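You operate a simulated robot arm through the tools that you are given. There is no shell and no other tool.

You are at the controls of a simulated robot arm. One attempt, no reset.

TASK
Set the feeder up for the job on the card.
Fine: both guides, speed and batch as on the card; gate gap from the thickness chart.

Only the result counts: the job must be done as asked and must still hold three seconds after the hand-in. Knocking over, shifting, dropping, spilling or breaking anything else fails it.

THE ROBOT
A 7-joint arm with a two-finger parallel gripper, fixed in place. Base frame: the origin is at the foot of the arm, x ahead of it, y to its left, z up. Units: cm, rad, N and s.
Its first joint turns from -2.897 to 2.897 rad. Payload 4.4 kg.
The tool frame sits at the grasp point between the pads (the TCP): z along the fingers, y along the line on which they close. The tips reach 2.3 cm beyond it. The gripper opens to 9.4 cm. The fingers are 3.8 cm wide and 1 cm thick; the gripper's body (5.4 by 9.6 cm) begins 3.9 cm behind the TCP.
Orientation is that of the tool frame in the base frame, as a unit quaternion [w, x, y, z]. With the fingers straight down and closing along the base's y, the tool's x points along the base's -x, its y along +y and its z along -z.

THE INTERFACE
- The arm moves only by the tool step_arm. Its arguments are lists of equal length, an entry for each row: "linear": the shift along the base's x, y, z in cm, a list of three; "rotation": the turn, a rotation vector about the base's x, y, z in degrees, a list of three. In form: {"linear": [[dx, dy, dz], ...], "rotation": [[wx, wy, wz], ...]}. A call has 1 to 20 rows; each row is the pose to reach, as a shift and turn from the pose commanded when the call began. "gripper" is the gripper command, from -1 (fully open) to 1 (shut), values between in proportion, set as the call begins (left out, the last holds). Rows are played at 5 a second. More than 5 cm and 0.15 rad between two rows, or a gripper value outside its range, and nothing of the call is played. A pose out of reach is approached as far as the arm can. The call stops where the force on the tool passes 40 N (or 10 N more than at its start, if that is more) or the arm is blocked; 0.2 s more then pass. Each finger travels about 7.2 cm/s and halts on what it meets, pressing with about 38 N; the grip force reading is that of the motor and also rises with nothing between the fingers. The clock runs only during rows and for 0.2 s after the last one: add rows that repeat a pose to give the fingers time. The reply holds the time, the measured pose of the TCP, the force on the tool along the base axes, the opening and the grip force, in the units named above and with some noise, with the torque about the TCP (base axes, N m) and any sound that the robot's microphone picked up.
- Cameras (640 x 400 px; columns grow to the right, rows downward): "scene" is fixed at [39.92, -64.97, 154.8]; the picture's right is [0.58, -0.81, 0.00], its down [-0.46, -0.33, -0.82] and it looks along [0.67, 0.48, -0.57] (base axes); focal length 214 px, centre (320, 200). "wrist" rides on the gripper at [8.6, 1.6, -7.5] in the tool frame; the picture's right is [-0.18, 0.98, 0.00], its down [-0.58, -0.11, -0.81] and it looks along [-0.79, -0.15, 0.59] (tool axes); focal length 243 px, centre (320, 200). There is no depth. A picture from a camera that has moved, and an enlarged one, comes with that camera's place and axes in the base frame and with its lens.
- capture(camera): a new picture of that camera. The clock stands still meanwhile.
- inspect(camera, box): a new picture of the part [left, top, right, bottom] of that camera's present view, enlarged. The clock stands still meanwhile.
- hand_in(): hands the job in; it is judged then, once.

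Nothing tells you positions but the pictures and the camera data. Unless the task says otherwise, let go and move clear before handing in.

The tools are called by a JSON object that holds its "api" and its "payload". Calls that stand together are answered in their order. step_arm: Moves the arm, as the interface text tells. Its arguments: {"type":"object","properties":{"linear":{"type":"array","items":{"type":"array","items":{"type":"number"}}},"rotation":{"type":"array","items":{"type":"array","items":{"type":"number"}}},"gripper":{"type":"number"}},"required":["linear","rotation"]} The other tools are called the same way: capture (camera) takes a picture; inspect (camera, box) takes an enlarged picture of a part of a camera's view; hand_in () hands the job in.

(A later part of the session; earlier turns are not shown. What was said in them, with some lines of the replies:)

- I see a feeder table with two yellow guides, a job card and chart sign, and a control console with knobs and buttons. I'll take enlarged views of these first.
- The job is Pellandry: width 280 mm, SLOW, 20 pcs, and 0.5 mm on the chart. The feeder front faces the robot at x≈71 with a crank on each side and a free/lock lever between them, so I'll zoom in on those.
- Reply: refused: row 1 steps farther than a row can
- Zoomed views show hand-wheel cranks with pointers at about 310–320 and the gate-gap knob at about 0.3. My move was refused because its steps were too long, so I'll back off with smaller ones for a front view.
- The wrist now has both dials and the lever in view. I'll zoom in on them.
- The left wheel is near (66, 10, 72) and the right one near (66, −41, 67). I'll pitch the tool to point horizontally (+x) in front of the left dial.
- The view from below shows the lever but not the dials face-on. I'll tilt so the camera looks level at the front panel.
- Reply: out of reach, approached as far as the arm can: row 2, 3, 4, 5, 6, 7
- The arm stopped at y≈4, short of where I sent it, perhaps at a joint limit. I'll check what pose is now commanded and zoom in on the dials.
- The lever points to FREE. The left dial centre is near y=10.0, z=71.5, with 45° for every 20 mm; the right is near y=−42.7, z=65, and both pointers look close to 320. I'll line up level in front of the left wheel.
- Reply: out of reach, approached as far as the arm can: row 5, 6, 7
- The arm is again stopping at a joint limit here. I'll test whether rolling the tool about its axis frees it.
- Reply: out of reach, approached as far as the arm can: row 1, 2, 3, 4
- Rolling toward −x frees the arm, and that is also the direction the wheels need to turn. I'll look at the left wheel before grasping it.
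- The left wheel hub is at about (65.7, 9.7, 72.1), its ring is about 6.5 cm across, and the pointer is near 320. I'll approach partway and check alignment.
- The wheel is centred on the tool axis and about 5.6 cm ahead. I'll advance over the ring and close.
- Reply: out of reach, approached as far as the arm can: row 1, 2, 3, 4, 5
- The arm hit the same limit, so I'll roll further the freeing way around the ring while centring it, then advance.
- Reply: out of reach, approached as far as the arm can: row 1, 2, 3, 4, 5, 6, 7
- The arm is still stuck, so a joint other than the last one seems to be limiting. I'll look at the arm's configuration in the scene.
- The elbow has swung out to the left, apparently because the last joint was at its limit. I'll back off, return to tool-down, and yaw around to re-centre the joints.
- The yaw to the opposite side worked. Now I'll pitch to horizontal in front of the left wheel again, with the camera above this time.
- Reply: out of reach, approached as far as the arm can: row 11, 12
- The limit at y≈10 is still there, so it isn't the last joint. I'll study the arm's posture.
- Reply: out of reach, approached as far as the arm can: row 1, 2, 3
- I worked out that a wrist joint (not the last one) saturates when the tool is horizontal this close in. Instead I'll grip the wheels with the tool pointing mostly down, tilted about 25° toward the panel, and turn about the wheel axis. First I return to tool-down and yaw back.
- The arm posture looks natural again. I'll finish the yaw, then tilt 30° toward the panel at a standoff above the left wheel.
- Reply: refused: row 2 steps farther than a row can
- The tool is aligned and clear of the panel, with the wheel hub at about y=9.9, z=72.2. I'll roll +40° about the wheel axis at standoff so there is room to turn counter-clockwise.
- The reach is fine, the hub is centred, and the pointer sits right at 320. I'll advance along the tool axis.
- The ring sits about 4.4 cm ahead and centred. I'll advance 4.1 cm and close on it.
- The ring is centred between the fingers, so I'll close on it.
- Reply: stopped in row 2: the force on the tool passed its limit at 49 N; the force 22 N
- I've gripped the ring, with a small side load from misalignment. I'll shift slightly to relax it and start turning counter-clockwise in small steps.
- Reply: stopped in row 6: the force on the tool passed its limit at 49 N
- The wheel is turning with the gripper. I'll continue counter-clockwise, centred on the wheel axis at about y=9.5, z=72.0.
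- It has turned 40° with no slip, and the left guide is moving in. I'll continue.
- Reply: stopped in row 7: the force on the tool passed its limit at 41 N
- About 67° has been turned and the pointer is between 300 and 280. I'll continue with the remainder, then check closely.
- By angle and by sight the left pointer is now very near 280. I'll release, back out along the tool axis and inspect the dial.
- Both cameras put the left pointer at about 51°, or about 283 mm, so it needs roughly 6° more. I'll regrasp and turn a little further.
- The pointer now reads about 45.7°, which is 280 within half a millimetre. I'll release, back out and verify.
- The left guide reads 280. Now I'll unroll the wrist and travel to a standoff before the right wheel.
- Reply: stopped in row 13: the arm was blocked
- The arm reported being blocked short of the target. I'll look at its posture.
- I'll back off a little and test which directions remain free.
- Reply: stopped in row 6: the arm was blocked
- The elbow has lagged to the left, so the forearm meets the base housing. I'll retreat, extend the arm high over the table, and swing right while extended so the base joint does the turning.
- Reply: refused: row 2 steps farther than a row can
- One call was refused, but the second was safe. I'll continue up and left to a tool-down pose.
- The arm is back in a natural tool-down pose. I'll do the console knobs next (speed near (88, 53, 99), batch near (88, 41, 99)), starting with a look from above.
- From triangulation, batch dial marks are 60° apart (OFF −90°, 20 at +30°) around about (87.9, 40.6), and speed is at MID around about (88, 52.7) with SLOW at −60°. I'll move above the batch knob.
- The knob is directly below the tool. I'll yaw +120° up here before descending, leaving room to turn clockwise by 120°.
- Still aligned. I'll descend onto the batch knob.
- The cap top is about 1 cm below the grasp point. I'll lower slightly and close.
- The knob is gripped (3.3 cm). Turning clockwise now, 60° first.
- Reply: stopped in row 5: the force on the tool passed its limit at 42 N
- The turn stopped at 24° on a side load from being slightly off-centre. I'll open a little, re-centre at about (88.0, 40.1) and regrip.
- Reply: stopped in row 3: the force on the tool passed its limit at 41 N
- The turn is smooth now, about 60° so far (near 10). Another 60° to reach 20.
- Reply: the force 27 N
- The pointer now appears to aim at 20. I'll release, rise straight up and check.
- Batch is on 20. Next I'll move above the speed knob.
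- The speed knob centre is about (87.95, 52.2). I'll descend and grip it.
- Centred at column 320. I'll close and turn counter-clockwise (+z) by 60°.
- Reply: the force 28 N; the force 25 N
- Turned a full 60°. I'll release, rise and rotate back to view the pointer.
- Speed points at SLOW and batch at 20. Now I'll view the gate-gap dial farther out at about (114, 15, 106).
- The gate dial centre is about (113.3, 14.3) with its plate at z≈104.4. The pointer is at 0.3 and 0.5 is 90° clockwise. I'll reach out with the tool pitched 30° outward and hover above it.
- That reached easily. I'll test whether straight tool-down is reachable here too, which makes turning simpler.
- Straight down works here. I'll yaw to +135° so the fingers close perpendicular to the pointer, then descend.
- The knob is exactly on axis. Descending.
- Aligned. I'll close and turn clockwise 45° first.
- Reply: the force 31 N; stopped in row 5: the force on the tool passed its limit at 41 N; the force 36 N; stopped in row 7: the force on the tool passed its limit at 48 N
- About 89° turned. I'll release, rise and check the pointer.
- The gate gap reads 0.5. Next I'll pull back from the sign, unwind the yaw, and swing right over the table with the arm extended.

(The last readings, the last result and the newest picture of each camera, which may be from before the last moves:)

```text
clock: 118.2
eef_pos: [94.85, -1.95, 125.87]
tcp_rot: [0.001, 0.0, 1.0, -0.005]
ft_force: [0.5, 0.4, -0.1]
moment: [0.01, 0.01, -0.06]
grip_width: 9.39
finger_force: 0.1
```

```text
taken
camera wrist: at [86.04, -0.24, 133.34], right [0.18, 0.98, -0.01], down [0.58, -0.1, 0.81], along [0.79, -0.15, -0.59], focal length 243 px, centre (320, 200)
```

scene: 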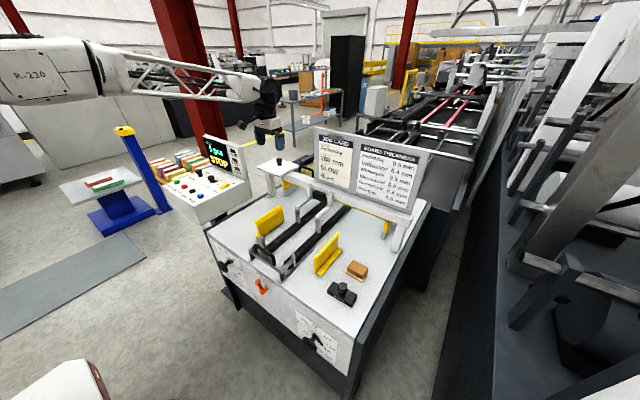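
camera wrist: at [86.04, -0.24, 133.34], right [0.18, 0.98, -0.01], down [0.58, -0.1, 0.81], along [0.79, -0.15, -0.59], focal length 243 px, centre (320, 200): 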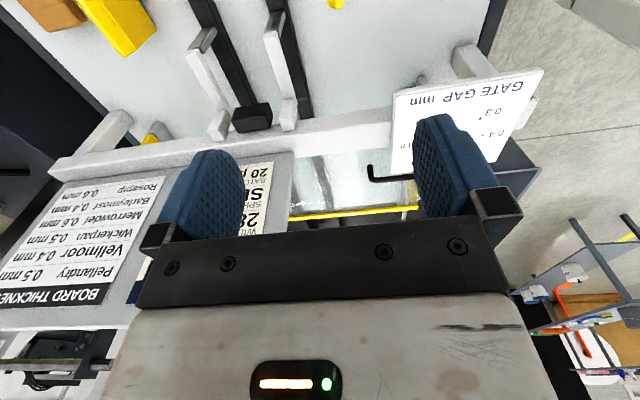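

{"api": "step_arm", "payload": {"linear": [[-0.5, -4, 0], [-1, -8, 0], [-1.5, -12, 0], [-2.5, -16, 0], [-3.5, -20, 0], [-4.5, -24, 0], [-6, -28, 0], [-7.5, -32, 0], [-9, -36, 0], [-11, -40, 0], [-13, -44, 0], [-15, -47, 0], [-15, -47, 0]], "rotation": [[0, 0, 0], [0, 0, 0], [0, 0, 0], [0, 0, 0], [0, 0, 0], [0, 0, 0], [0, 0, 0], [0, 0, 0], [0, 0, 0], [0, 0, 0], [0, 0, 0], [0, 0, 0], [0, 0, 0]]}}

{"api": "capture", "payload": {"camera": "scene"}}

{"api": "capture", "payload": {"camera": "wrist"}}

```text
clock: 121.0
eef_pos: [80.12, -49.23, 125.76]
tcp_rot: [0.001, 0.0, 1.0, -0.005]
ft_force: [-0.6, 0.4, -0.8]
moment: [0.01, 0.02, -0.04]
grip_width: 9.39
finger_force: 0.0
```

```text
taken
```

scene: 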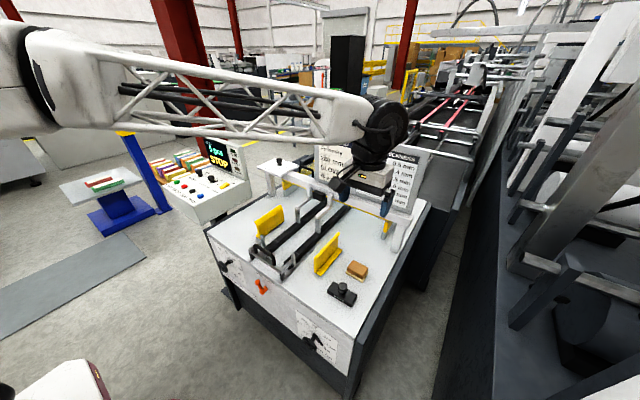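

```text
taken
camera wrist: at [71.31, -47.39, 133.24], right [0.18, 0.98, -0.01], down [0.58, -0.1, 0.81], along [0.79, -0.15, -0.59], focal length 243 px, centre (320, 200)
```

wrist: 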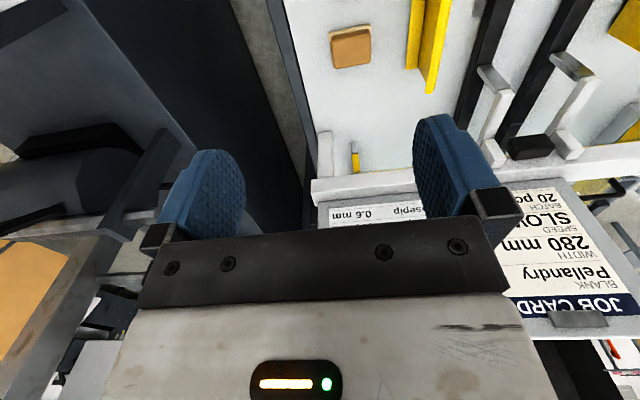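

Now I'll pull back in front of the table on the right side, still tool-down.

{"api": "step_arm", "payload": {"linear": [[-4, 0.5, 0], [-8, 1, -1], [-12, 2, -3], [-16, 3, -5], [-19, 4, -8], [-21, 5, -12], [-22, 6, -16], [-22, 6, -20], [-22, 6.5, -24], [-22, 6.5, -28], [-22, 6.5, -28]], "rotation": [[0, 0, 0], [0, 0, 0], [0, 0, 0], [0, 0, 0], [0, 0, 0], [0, 0, 0], [0, 0, 0], [0, 0, 0], [0, 0, 0], [0, 0, 0], [0, 0, 0]]}}

{"api": "capture", "payload": {"camera": "scene"}}

{"api": "capture", "payload": {"camera": "wrist"}}

```text
clock: 123.4
eef_pos: [58.1, -42.52, 97.89]
tcp_rot: [0.001, -0.001, 1.0, -0.005]
ft_force: [0.7, 0.1, -0.1]
moment: [0.0, 0.0, -0.01]
grip_width: 9.4
finger_force: 0.1
```

```text
taken
```

scene: 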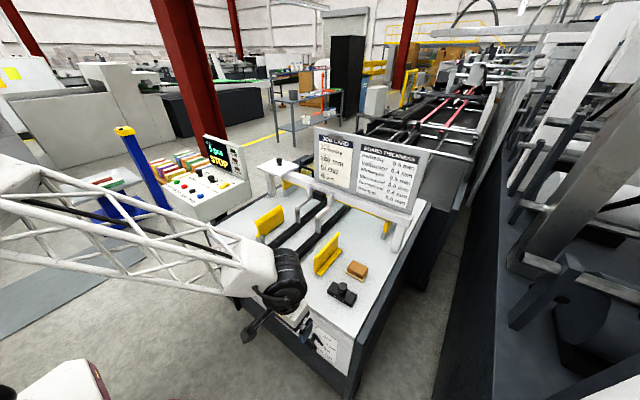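

```text
taken
camera wrist: at [49.28, -40.66, 105.31], right [0.18, 0.98, -0.01], down [0.58, -0.1, 0.81], along [0.79, -0.15, -0.59], focal length 243 px, centre (320, 200)
```

wrist: 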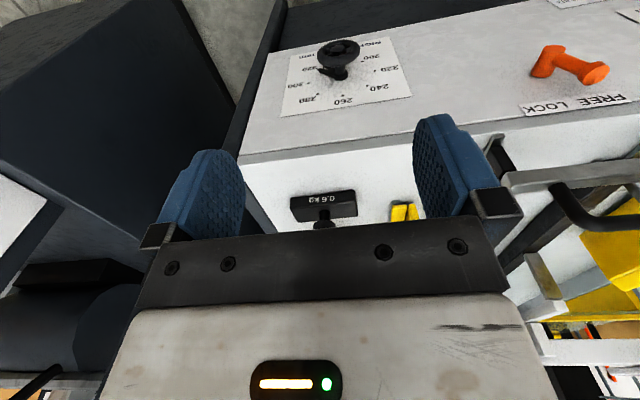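

{"api": "step_arm", "payload": {"linear": [[0, 0.3, -3], [0, 0.6, -6], [0, 0.9, -9], [0, 1.2, -12], [0, 1.5, -15], [0.4, 1.6, -18], [0.4, 1.6, -20.5], [0.4, 1.6, -20.5]], "rotation": [[0, -5, 0], [0, -10, 0], [0, -15, 0], [0, -20, 0], [0, -25, 0], [0, -30, 0], [0, -30, 0], [0, -30, 0]]}}

{"api": "capture", "payload": {"camera": "wrist"}}

{"api": "inspect", "payload": {"camera": "wrist", "box": [230, 0, 410, 130]}}

{"api": "capture", "payload": {"camera": "scene"}}

```text
clock: 125.2
eef_pos: [58.29, -41.03, 77.64]
tcp_rot: [0.26, 0.0, 0.966, -0.004]
ft_force: [0.5, -0.3, 0.4]
moment: [-0.01, 0.0, 0.01]
grip_width: 9.37
finger_force: 0.0
```

```text
taken
camera wrist: at [47.01, -39.16, 79.63], right [0.16, 0.98, 0.08], down [0.1, -0.1, 0.99], along [0.98, -0.15, -0.11], focal length 243 px, centre (320, 200)
```

wrist: 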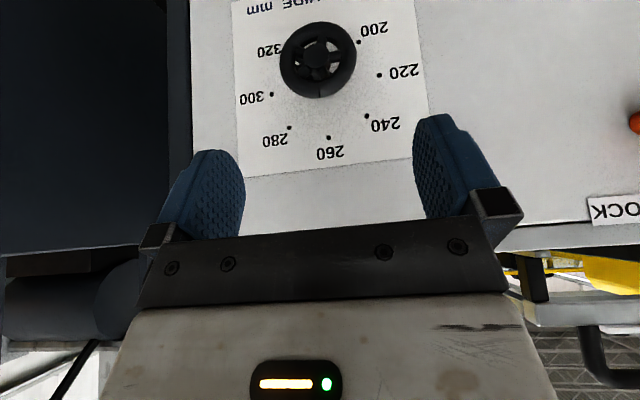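

```text
3.08 times, centred on (320, 65) of wrist
camera zoom: at [47.01, -39.16, 79.63], right [0.16, 0.98, 0.08], down [0.1, -0.1, 0.99], along [0.98, -0.15, -0.11], focal length 746 px, centre (320, 615)
```

zoom: 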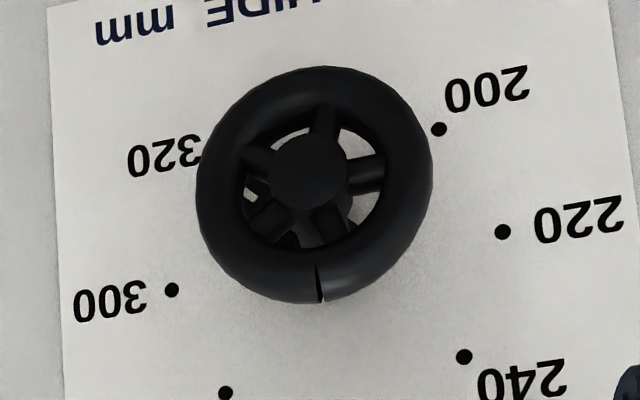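

```text
taken
```

scene: 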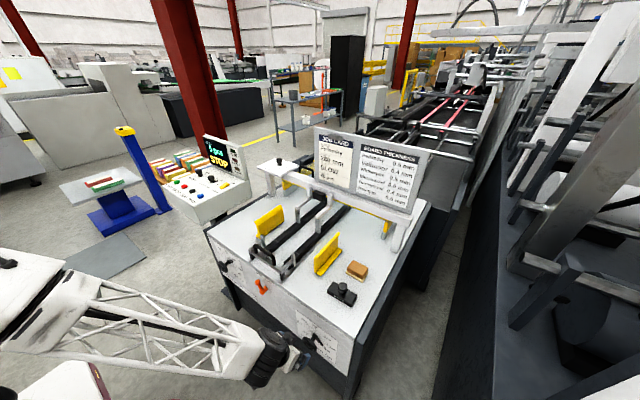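

The arm now reaches the right wheel. The dial centre is about y=−41.55, z=65.3; I'll roll +40° at standoff.

{"api": "step_arm", "payload": {"linear": [[0.2, -1.4, -0.9], [0.4, -2.8, -1.8], [0.6, -4.2, -2.7], [0.9, -5.6, -3.5], [1.2, -7.2, -4.4], [1.2, -7.2, -4.4]], "rotation": [[8, 0, 0], [16, 0, 0], [24, 0, 0], [32, 0, 0], [40, 0, 0], [40, 0, 0]]}}

{"api": "capture", "payload": {"camera": "wrist"}}

{"api": "inspect", "payload": {"camera": "wrist", "box": [230, 20, 410, 150]}}

```text
clock: 126.6
eef_pos: [59.66, -48.24, 73.05]
tcp_rot: [0.244, 0.089, 0.909, 0.326]
ft_force: [1.0, -0.3, 1.0]
moment: [0.01, 0.03, -0.01]
grip_width: 9.39
finger_force: 0.0
```

```text
taken
camera wrist: at [48.29, -48.18, 75.73], right [0.16, 0.7, 0.7], down [0.1, -0.71, 0.69], along [0.98, -0.04, -0.19], focal length 243 px, centre (320, 200)
```

wrist: 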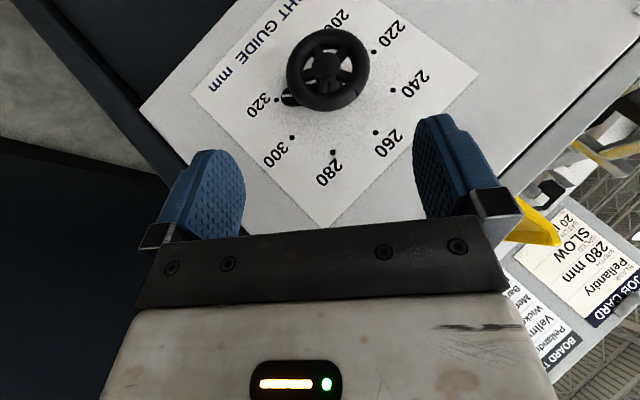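

```text
3.08 times, centred on (320, 85) of wrist
camera zoom: at [48.29, -48.18, 75.73], right [0.16, 0.7, 0.7], down [0.1, -0.71, 0.69], along [0.98, -0.04, -0.19], focal length 746 px, centre (320, 554)
```

zoom: 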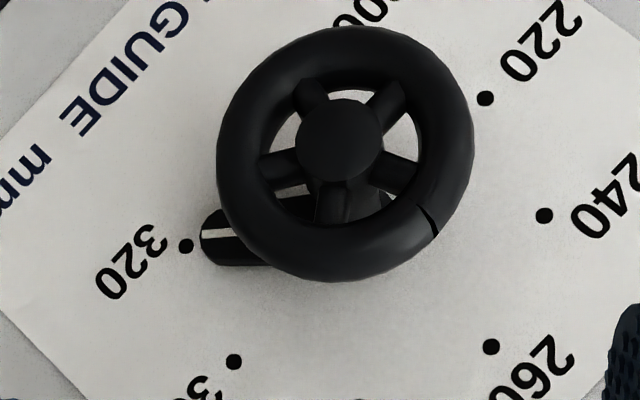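

The pointer is at 320 and the hub is slightly off axis, so I'll correct and advance.

{"api": "step_arm", "payload": {"linear": [[1, 1.3, -1.2], [2, 2.4, -2.5], [3, 3.5, -3.8], [4, 4.66, -5.1], [4, 4.66, -5.1]], "rotation": [[0, 0, 0], [0, 0, 0], [0, 0, 0], [0, 0, 0], [0, 0, 0]]}}

{"api": "capture", "payload": {"camera": "wrist"}}

```text
clock: 127.8
eef_pos: [63.64, -43.47, 68.02]
tcp_rot: [0.243, 0.089, 0.909, 0.325]
ft_force: [-0.6, -0.3, -0.5]
moment: [0.01, 0.02, 0.02]
grip_width: 9.41
finger_force: 0.1
```

```text
taken
camera wrist: at [52.39, -43.39, 70.65], right [0.16, 0.7, 0.7], down [0.1, -0.71, 0.69], along [0.98, -0.04, -0.19], focal length 243 px, centre (320, 200)
```

wrist: 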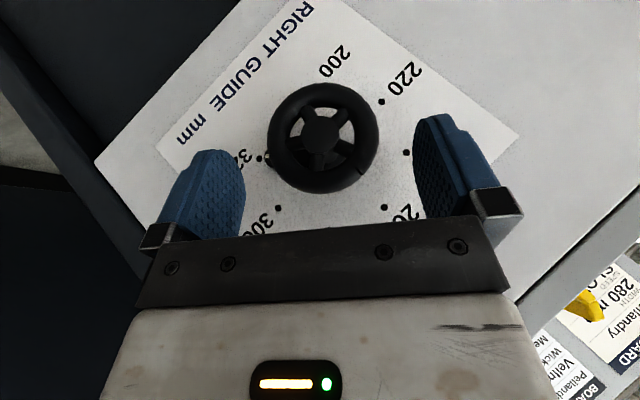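

{"api": "step_arm", "payload": {"linear": [[0.7, 0.7, -0.95], [1.4, 1.4, -1.9], [2, 2.13, -2.85], [2, 2.13, -2.85]], "rotation": [[0, 0, 0], [0, 0, 0], [0, 0, 0], [0, 0, 0]]}}

{"api": "step_arm", "payload": {"linear": [[0, 0, 0], [0, 0, 0], [0, 0, 0], [0, 0, 0]], "rotation": [[0, 0, 0], [0, 0, 0], [0, 0, 0], [0, 0, 0]], "gripper": 1}}

{"api": "capture", "payload": {"camera": "wrist"}}

```text
clock: 128.8
eef_pos: [65.65, -41.37, 64.98]
tcp_rot: [0.243, 0.09, 0.909, 0.326]
ft_force: [-0.6, -0.3, 0.4]
moment: [0.02, 0.02, 0.01]
grip_width: 9.39
finger_force: 0.2
```

```text
clock: 129.4
eef_pos: [65.68, -41.26, 65.21]
tcp_rot: [0.244, 0.089, 0.909, 0.326]
ft_force: [-6.0, 6.0, 5.7]
moment: [-0.15, -0.33, 0.06]
grip_width: 6.63
finger_force: 44.9
stopped in row 2: the force on the tool passed its limit at 43 N (the readings are from after the stop); the commanded pose is now the measured one
```

```text
taken
camera wrist: at [54.31, -41.21, 67.88], right [0.16, 0.7, 0.7], down [0.1, -0.71, 0.69], along [0.98, -0.04, -0.19], focal length 243 px, centre (320, 200)
```

wrist: 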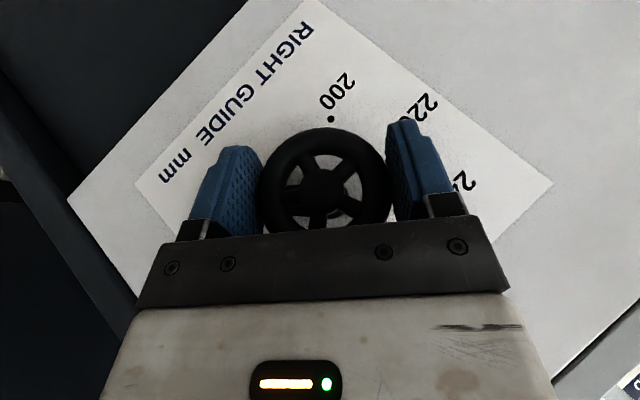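

Gripped. Turning the right wheel counter-clockwise.

{"api": "step_arm", "payload": {"linear": [[0, 0.04, 0.04], [0, 0.04, 0.04], [0, 0.04, 0.04], [0, 0.04, 0.04], [0, 0.04, 0.04], [0, 0.04, 0.04], [0, 0.04, 0.04], [0, 0.04, 0.04], [0, 0.04, 0.04]], "rotation": [[-4, 0, 0], [-8, 0, 0], [-12, 0, 0], [-16, 0, 0], [-20, 0, 0], [-24, 0, 0], [-28, 0, 0], [-32, 0, 0], [-32, 0, 0]]}}

{"api": "inspect", "payload": {"camera": "scene", "box": [290, 310, 350, 360]}}

```text
clock: 130.4
eef_pos: [65.62, -41.28, 65.09]
tcp_rot: [0.254, 0.054, 0.946, 0.194]
ft_force: [-1.7, -9.9, -6.3]
moment: [0.07, 0.53, 0.34]
grip_width: 6.64
finger_force: 44.9
stopped in row 5: the force on the tool passed its limit at 45 N (the readings are from after the stop); the commanded pose is now the measured one
```

```text
8.00 times, centred on (320, 335) of scene
camera zoom: at [39.92, -64.97, 154.8], right [0.58, -0.81, 0.0], down [-0.46, -0.33, -0.82], along [0.67, 0.48, -0.57], focal length 1716 px, centre (320, -880)
```

zoom: 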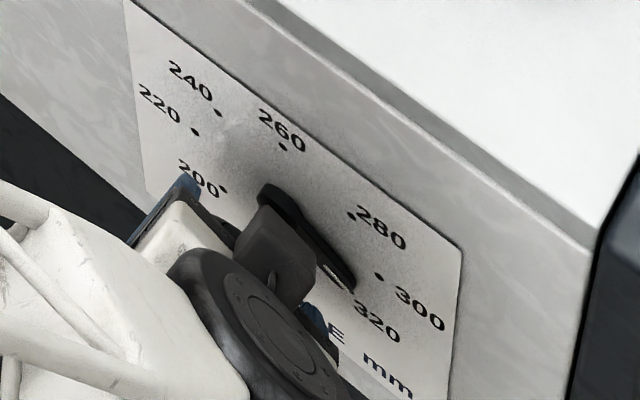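

{"api": "step_arm", "payload": {"linear": [[0, -0.06, -0.03], [0, -0.06, -0.03], [0, -0.06, -0.03], [0, -0.06, -0.03], [0, -0.06, -0.03], [0, -0.06, -0.03], [0, -0.06, -0.03], [0, -0.06, -0.03]], "rotation": [[-4, 0, 0], [-8, 0, 0], [-12, 0, 0], [-16, 0, 0], [-20, 0, 0], [-24, 0, 0], [-28, 0, 0], [-28, 0, 0]]}}

```text
clock: 131.4
eef_pos: [65.63, -41.32, 65.15]
tcp_rot: [0.258, 0.024, 0.963, 0.077]
ft_force: [4.0, -12.5, -10.3]
moment: [0.04, 0.17, 0.27]
grip_width: 6.67
finger_force: 44.9
stopped in row 4: the force on the tool passed its limit at 45 N (the readings are from after the stop); the commanded pose is now the measured one
```

{"api": "step_arm", "payload": {"linear": [[0, -0.1, -0.06], [0, -0.1, -0.06], [0, -0.1, -0.06], [0, -0.1, -0.06], [0, -0.1, -0.06], [0, -0.1, -0.06], [0, -0.1, -0.06], [0, -0.1, -0.06]], "rotation": [[-3, 0, 0], [-6, 0, 0], [-9, 0, 0], [-12, 0, 0], [-15, 0, 0], [-18, 0, 0], [-21, 0, 0], [-21, 0, 0]]}}

```text
clock: 133.2
eef_pos: [65.59, -41.56, 65.05]
tcp_rot: [0.258, -0.023, 0.961, -0.1]
ft_force: [-16.8, -16.5, 17.8]
moment: [0.11, -0.16, 0.34]
grip_width: 6.64
finger_force: 45.0
```

{"api": "step_arm", "payload": {"linear": [[-0.05, -0.06, 0.06], [-0.06, -0.1, 0.1], [-0.06, -0.1, 0.1], [-0.06, -0.1, 0.1], [-0.06, -0.1, 0.1], [-0.06, -0.1, 0.1], [-0.06, -0.1, 0.1], [-0.06, -0.1, 0.1]], "rotation": [[-2, 0, 0], [-5, 0, 0], [-8, 0, 0], [-11, 0, 0], [-14, 0, 0], [-17, 0, 0], [-20, 0, 0], [-20, 0, 0]]}}

{"api": "inspect", "payload": {"camera": "scene", "box": [290, 310, 350, 360]}}

{"api": "capture", "payload": {"camera": "wrist"}}

```text
clock: 133.6
eef_pos: [65.62, -41.64, 65.08]
tcp_rot: [0.258, -0.027, 0.959, -0.11]
ft_force: [13.0, -9.5, -10.7]
moment: [0.07, 0.18, 0.36]
grip_width: 6.62
finger_force: 45.3
stopped in row 1: the force on the tool passed its limit at 47 N (the readings are from after the stop); the commanded pose is now the measured one
```

```text
8.00 times, centred on (320, 335) of scene
camera zoom: at [39.92, -64.97, 154.8], right [0.58, -0.81, 0.0], down [-0.46, -0.33, -0.82], along [0.67, 0.48, -0.57], focal length 1716 px, centre (320, -880)
```

zoom: 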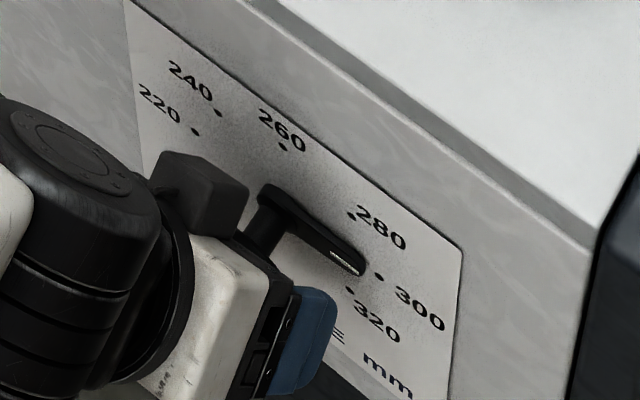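

```text
taken
camera wrist: at [54.35, -39.37, 66.7], right [0.17, 0.98, -0.13], down [0.1, 0.12, 0.99], along [0.98, -0.18, -0.08], focal length 243 px, centre (320, 200)
```

wrist: 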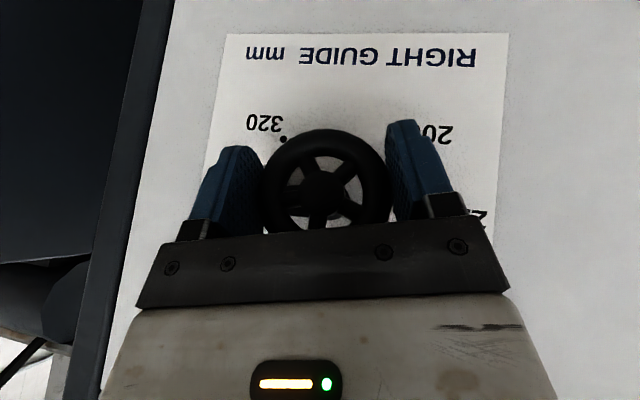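

The pointer is just past 300. From the forces, the true centre is about (−41.55, 65.6), so I'll open slightly, re-centre, and regrip.

{"api": "step_arm", "payload": {"linear": [[0, 0, 0], [0, 0, 0], [-0.05, 0.04, 0.2], [-0.1, 0.09, 0.5], [-0.1, 0.09, 0.5]], "rotation": [[0, 0, 0], [0, 0, 0], [0, 0, 0], [0, 0, 0], [0, 0, 0]], "gripper": -0.66}}

{"api": "step_arm", "payload": {"linear": [[0, 0, 0], [0, 0, 0], [0, 0, 0], [0, 0, 0]], "rotation": [[0, 0, 0], [0, 0, 0], [0, 0, 0], [0, 0, 0]], "gripper": 1}}

```text
clock: 134.8
eef_pos: [65.66, -41.54, 65.52]
tcp_rot: [0.258, -0.027, 0.959, -0.111]
ft_force: [-0.6, 0.0, 0.7]
moment: [0.02, -0.04, -0.02]
grip_width: 7.81
finger_force: 0.1
```

```text
clock: 135.8
eef_pos: [65.56, -41.46, 65.46]
tcp_rot: [0.257, -0.027, 0.959, -0.111]
ft_force: [3.2, 26.5, 3.9]
moment: [-0.02, 0.0, 0.7]
grip_width: 6.64
finger_force: 44.9
```

{"api": "step_arm", "payload": {"linear": [[0, 0.06, 0], [0, 0.12, 0], [0, 0.12, 0], [0, 0.12, 0], [0, 0.12, 0], [0, 0.12, 0], [0, 0.12, 0], [0, 0.12, 0], [0, 0.12, 0]], "rotation": [[0, 0, 0], [0, 0, 0], [-4, 0, 0], [-8, 0, 0], [-12, 0, 0], [-16, 0, 0], [-20, 0, 0], [-24, 0, 0], [-24, 0, 0]]}}

{"api": "inspect", "payload": {"camera": "scene", "box": [290, 310, 350, 360]}}

```text
clock: 137.8
eef_pos: [65.54, -41.4, 65.5]
tcp_rot: [0.248, -0.079, 0.915, -0.309]
ft_force: [-4.1, -37.9, -1.7]
moment: [0.01, 0.24, -0.28]
grip_width: 6.62
finger_force: 44.4
```

```text
8.00 times, centred on (320, 335) of scene
camera zoom: at [39.92, -64.97, 154.8], right [0.58, -0.81, 0.0], down [-0.46, -0.33, -0.82], along [0.67, 0.48, -0.57], focal length 1716 px, centre (320, -880)
```

zoom: 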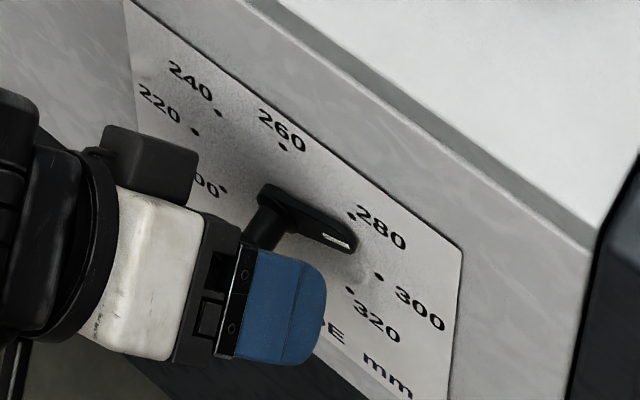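

{"api": "step_arm", "payload": {"linear": [[0, -0.1, 0], [0, -0.17, 0.02], [0, -0.17, 0.04], [0, -0.17, 0.04], [0, -0.17, 0.04], [0, -0.17, 0.04], [0, -0.17, 0.04], [0, -0.17, 0.04]], "rotation": [[0, 0, 0], [0, 0, 0], [-3, 0, 0], [-6, 0, 0], [-9, 0, 0], [-11, 0, 0], [-12, 0, 0], [-12, 0, 0]]}}

{"api": "inspect", "payload": {"camera": "scene", "box": [320, 330, 350, 350]}}

```text
clock: 139.6
eef_pos: [65.61, -41.56, 65.56]
tcp_rot: [0.237, -0.106, 0.878, -0.401]
ft_force: [16.8, 18.5, -10.1]
moment: [0.01, 0.12, 1.17]
grip_width: 6.65
finger_force: 44.8
```

```text
16.00 times, centred on (335, 340) of scene
camera zoom: at [39.92, -64.97, 154.8], right [0.58, -0.81, 0.0], down [-0.46, -0.33, -0.82], along [0.67, 0.48, -0.57], focal length 3432 px, centre (80, -2040)
```

zoom: 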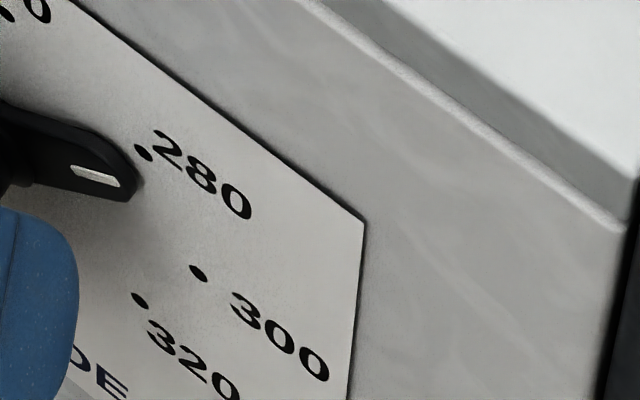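

About 46–47°, so roughly 1.5° to go. A fine nudge, then release.

{"api": "step_arm", "payload": {"linear": [[0, 0.06, -0.04], [0, 0.08, -0.05], [0, 0.08, -0.05], [0, 0.08, -0.05]], "rotation": [[0, 0, 0], [-1, 0, 0], [-1.7, 0, 0], [-1.7, 0, 0]]}}

{"api": "inspect", "payload": {"camera": "scene", "box": [320, 330, 350, 350]}}

```text
clock: 140.6
eef_pos: [65.64, -41.52, 65.5]
tcp_rot: [0.235, -0.109, 0.872, -0.415]
ft_force: [22.9, 16.5, -15.0]
moment: [-0.02, 0.2, -0.04]
grip_width: 6.64
finger_force: 44.9
```

```text
16.00 times, centred on (335, 340) of scene
camera zoom: at [39.92, -64.97, 154.8], right [0.58, -0.81, 0.0], down [-0.46, -0.33, -0.82], along [0.67, 0.48, -0.57], focal length 3432 px, centre (80, -2040)
```

zoom: 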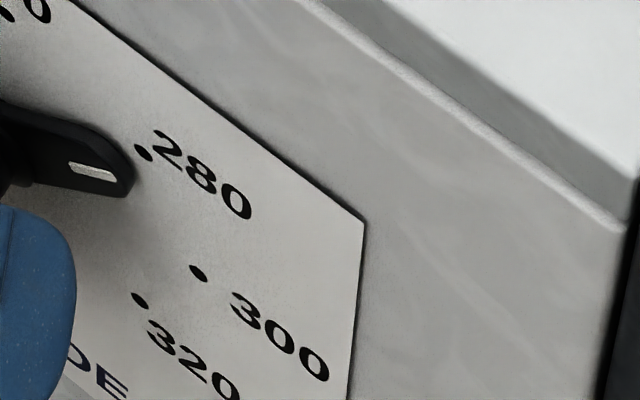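

{"api": "step_arm", "payload": {"linear": [[0, 0, 0], [0, 0, 0], [0, 0, 0], [-0.8, 1, 0.8], [-1.8, 2.3, 1.9], [-3, 3.9, 3.2], [-4, 5.2, 4.3], [-5.5, 7.2, 6], [-5.5, 7.2, 6]], "rotation": [[0, 0, 0], [0, 0, 0], [0, 0, 0], [0, 0, 0], [0, 0, 0], [0, 0, 0], [0, 0, 0], [0, 0, 0], [0, 0, 0]], "gripper": -1}}

{"api": "capture", "payload": {"camera": "wrist"}}

{"api": "inspect", "payload": {"camera": "wrist", "box": [240, 20, 420, 180]}}

{"api": "inspect", "payload": {"camera": "wrist", "box": [245, 75, 325, 125]}}

{"api": "inspect", "payload": {"camera": "scene", "box": [320, 330, 350, 350]}}

```text
clock: 142.6
eef_pos: [60.11, -34.43, 71.6]
tcp_rot: [0.235, -0.109, 0.872, -0.415]
ft_force: [0.2, -0.4, -0.4]
moment: [0.0, -0.02, 0.01]
grip_width: 9.38
finger_force: 0.0
```

```text
taken
camera wrist: at [48.79, -31.51, 71.62], right [0.17, 0.69, -0.7], down [0.1, 0.7, 0.71], along [0.98, -0.19, 0.05], focal length 243 px, centre (320, 200)
```

wrist: 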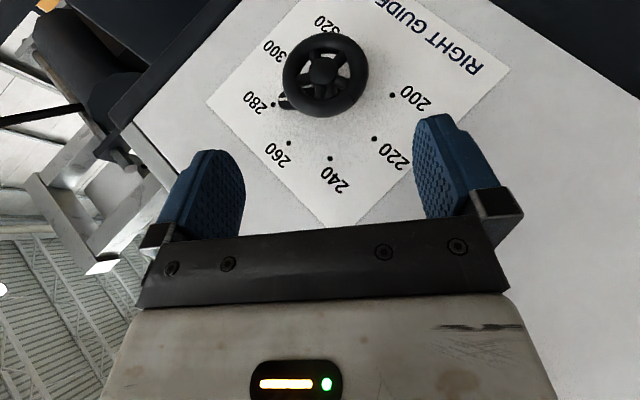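

```text
2.50 times, centred on (330, 100) of wrist
camera zoom: at [48.79, -31.51, 71.62], right [0.17, 0.69, -0.7], down [0.1, 0.7, 0.71], along [0.98, -0.19, 0.05], focal length 606 px, centre (295, 450)
```

zoom: 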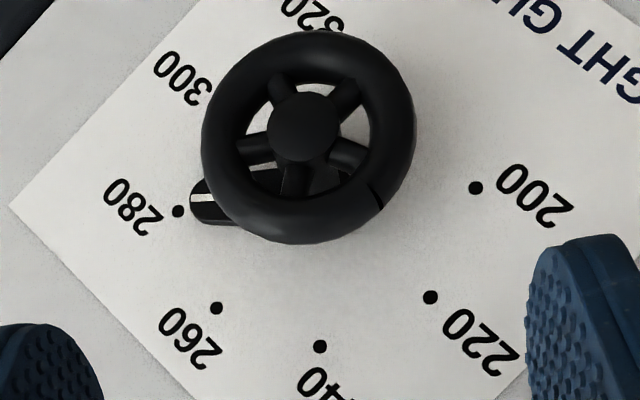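

```text
8.00 times, centred on (285, 100) of wrist
camera zoom: at [48.79, -31.51, 71.62], right [0.17, 0.69, -0.7], down [0.1, 0.7, 0.71], along [0.98, -0.19, 0.05], focal length 1941 px, centre (600, 1000)
```

zoom: 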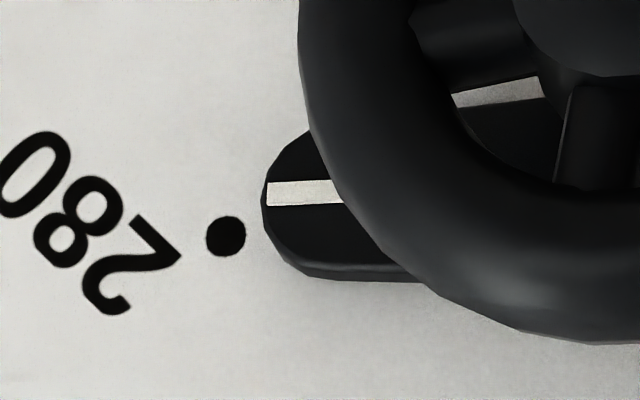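

```text
16.00 times, centred on (335, 340) of scene
camera zoom: at [39.92, -64.97, 154.8], right [0.58, -0.81, 0.0], down [-0.46, -0.33, -0.82], along [0.67, 0.48, -0.57], focal length 3432 px, centre (80, -2040)
```

zoom: 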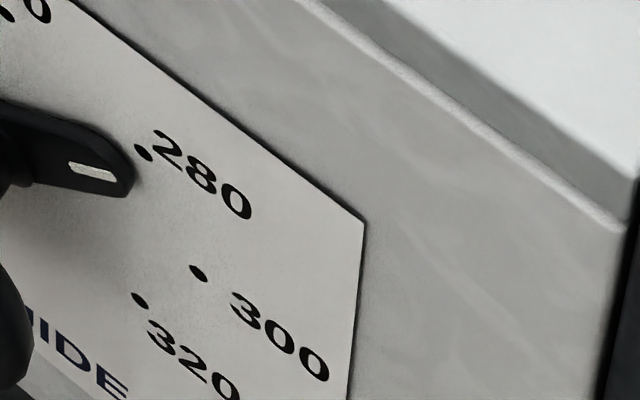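

Both guide pointers read 280. I'll check whether the left dial has drifted since I set it, and look at the lever and the other dials.

{"api": "inspect", "payload": {"camera": "scene", "box": [232, 252, 262, 272]}}

{"api": "inspect", "payload": {"camera": "scene", "box": [210, 240, 280, 310]}}

{"api": "inspect", "payload": {"camera": "scene", "box": [200, 150, 320, 300]}}

{"api": "inspect", "payload": {"camera": "scene", "box": [206, 170, 230, 184]}}

{"api": "capture", "payload": {"camera": "scene"}}

```text
16.00 times, centred on (247, 262) of scene
camera zoom: at [39.92, -64.97, 154.8], right [0.58, -0.81, 0.0], down [-0.46, -0.33, -0.82], along [0.67, 0.48, -0.57], focal length 3432 px, centre (1488, -792)
```

zoom: 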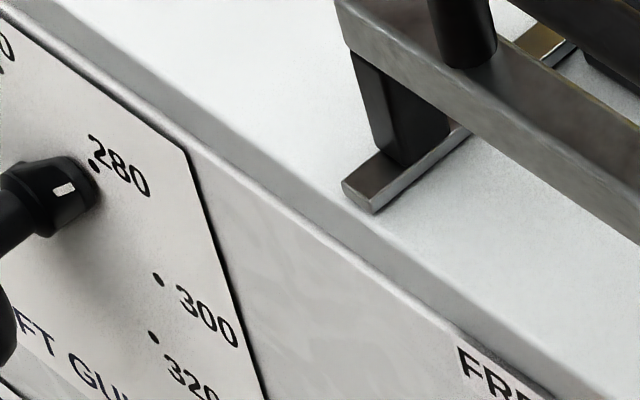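

```text
5.71 times, centred on (245, 275) of scene
camera zoom: at [39.92, -64.97, 154.8], right [0.58, -0.81, 0.0], down [-0.46, -0.33, -0.82], along [0.67, 0.48, -0.57], focal length 1226 px, centre (749, -229)
```

zoom: 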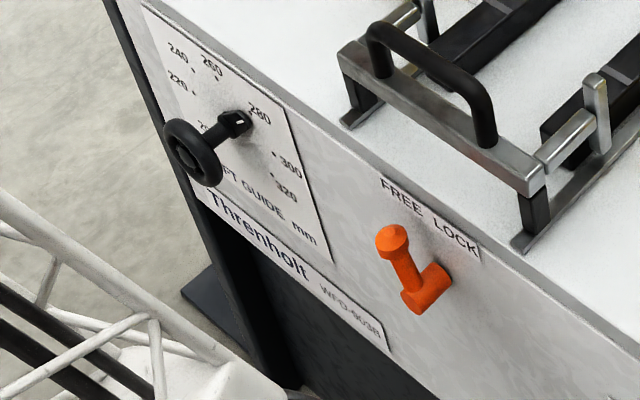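

```text
2.67 times, centred on (260, 225) of scene
camera zoom: at [39.92, -64.97, 154.8], right [0.58, -0.81, 0.0], down [-0.46, -0.33, -0.82], along [0.67, 0.48, -0.57], focal length 572 px, centre (480, 133)
```

zoom: 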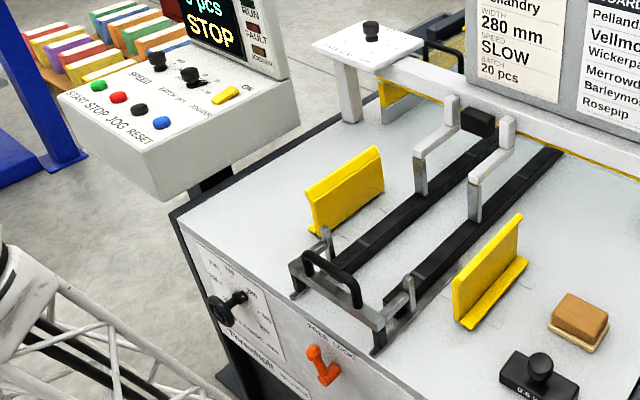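

```text
16.00 times, centred on (218, 177) of scene
camera zoom: at [39.92, -64.97, 154.8], right [0.58, -0.81, 0.0], down [-0.46, -0.33, -0.82], along [0.67, 0.48, -0.57], focal length 3432 px, centre (1952, 568)
```

zoom: 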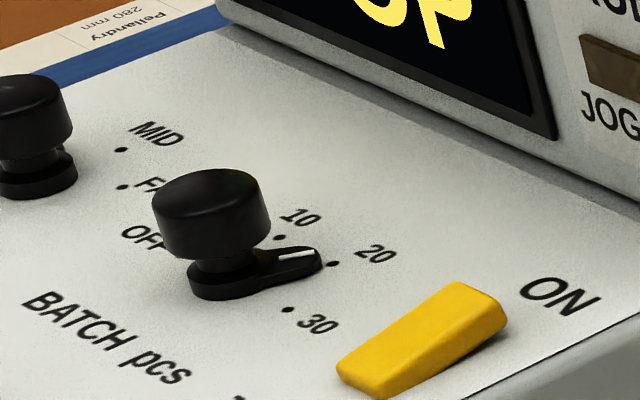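

```text
taken
```

scene: 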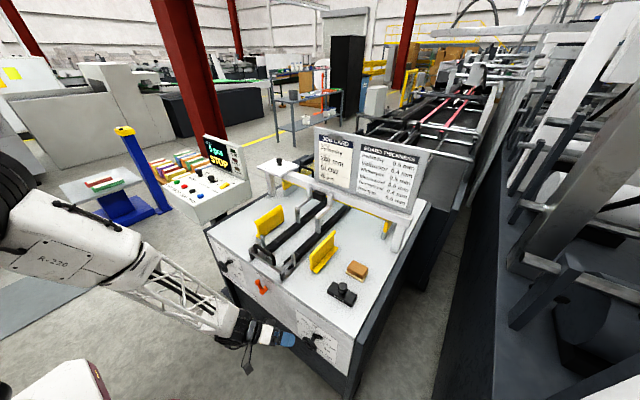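

The left dial hasn't moved in about 90 s, so the settings hold, and the lever is unchanged. I'll back well clear and do a final check of the dials.

{"api": "step_arm", "payload": {"linear": [[-3, 0, 2], [-6, 0, 4], [-9, 0, 6], [-12, 0, 8], [-12, 0, 8], [-12, 0, 8]], "rotation": [[0, 0, 0], [0, 0, 0], [0, 0, 0], [0, 0, 0], [0, 0, 0], [0, 0, 0]]}}

{"api": "capture", "payload": {"camera": "wrist"}}

{"api": "inspect", "payload": {"camera": "scene", "box": [310, 320, 350, 350]}}

{"api": "capture", "payload": {"camera": "scene"}}

```text
clock: 144.0
eef_pos: [48.07, -34.41, 79.54]
tcp_rot: [0.235, -0.109, 0.872, -0.415]
ft_force: [-0.1, 0.6, 0.2]
moment: [0.01, 0.0, 0.0]
grip_width: 9.4
finger_force: 0.0
```

```text
taken
camera wrist: at [36.7, -31.58, 79.62], right [0.17, 0.69, -0.7], down [0.1, 0.7, 0.71], along [0.98, -0.19, 0.05], focal length 243 px, centre (320, 200)
```

wrist: 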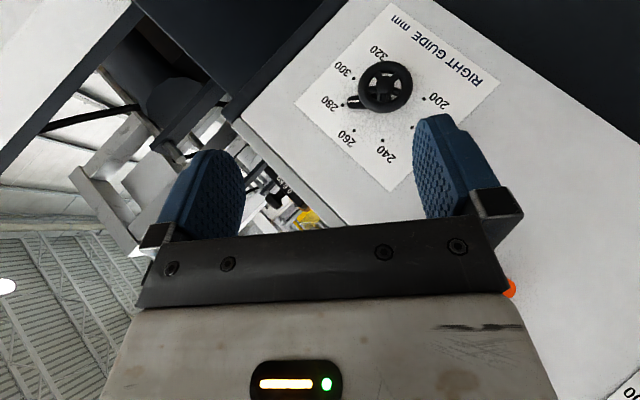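

```text
13.33 times, centred on (330, 335) of scene
camera zoom: at [39.92, -64.97, 154.8], right [0.58, -0.81, 0.0], down [-0.46, -0.33, -0.82], along [0.67, 0.48, -0.57], focal length 2860 px, centre (187, -1600)
```

zoom: 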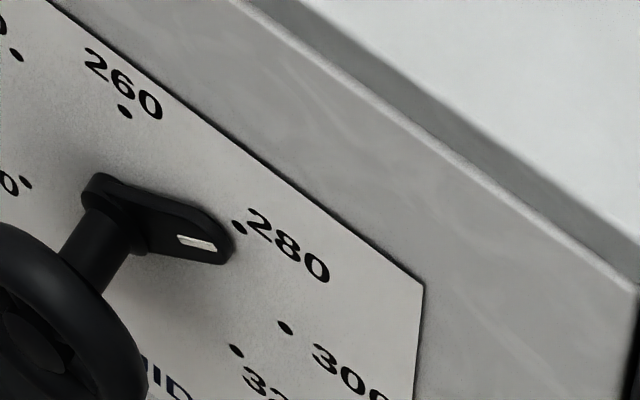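

```text
taken
```

scene: 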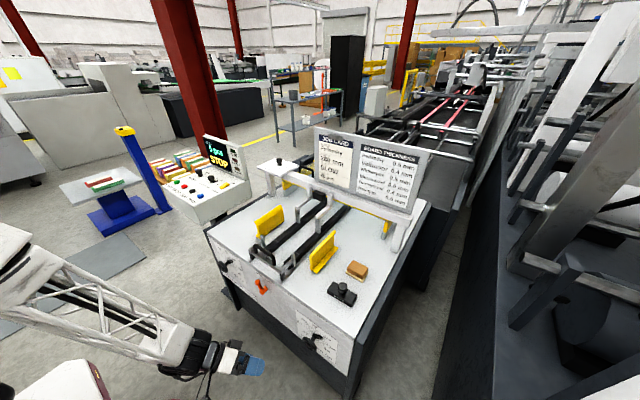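

Both guides read 280, speed is on SLOW, batch on 20 and the gate gap at 0.5. Nothing else was moved and the arm is clear, so I'm handing in.

{"api": "hand_in", "payload": {}}

```text
The job is handed in.
```

I set the feeder up for the Pellandry job on the card and handed it in. I haven't seen the judging result.

| Setting | Target | Where the pointer reads |
|---|---|---|
| Left guide | 280 mm | about 280.4 mm |
| Right guide | 280 mm | about 280.5 mm |
| Speed | SLOW | on SLOW, within about 2° |
| Batch | 20 pcs | on 20, within about 2° |
| Gate gap | 0.5 mm (from the thickness chart) | on 0.5, within about 1° |

These readings come from the camera pictures, so the guides could be off by a few tenths of a millimetre.

- **Hold:** the left guide had not moved about 90 seconds after I set it.
- **FREE/LOCK lever:** it was on FREE at the start and I left it there, since neither the task nor the card mentions it.
- **Blocked move:** on my first try at the right-hand wheel the arm was blocked, most likely its forearm against its own base. The tool showed no contact force, and I took a different path.
- **Surroundings:** nothing else looks moved in the pictures. The arm is clear of the machine with the gripper open.
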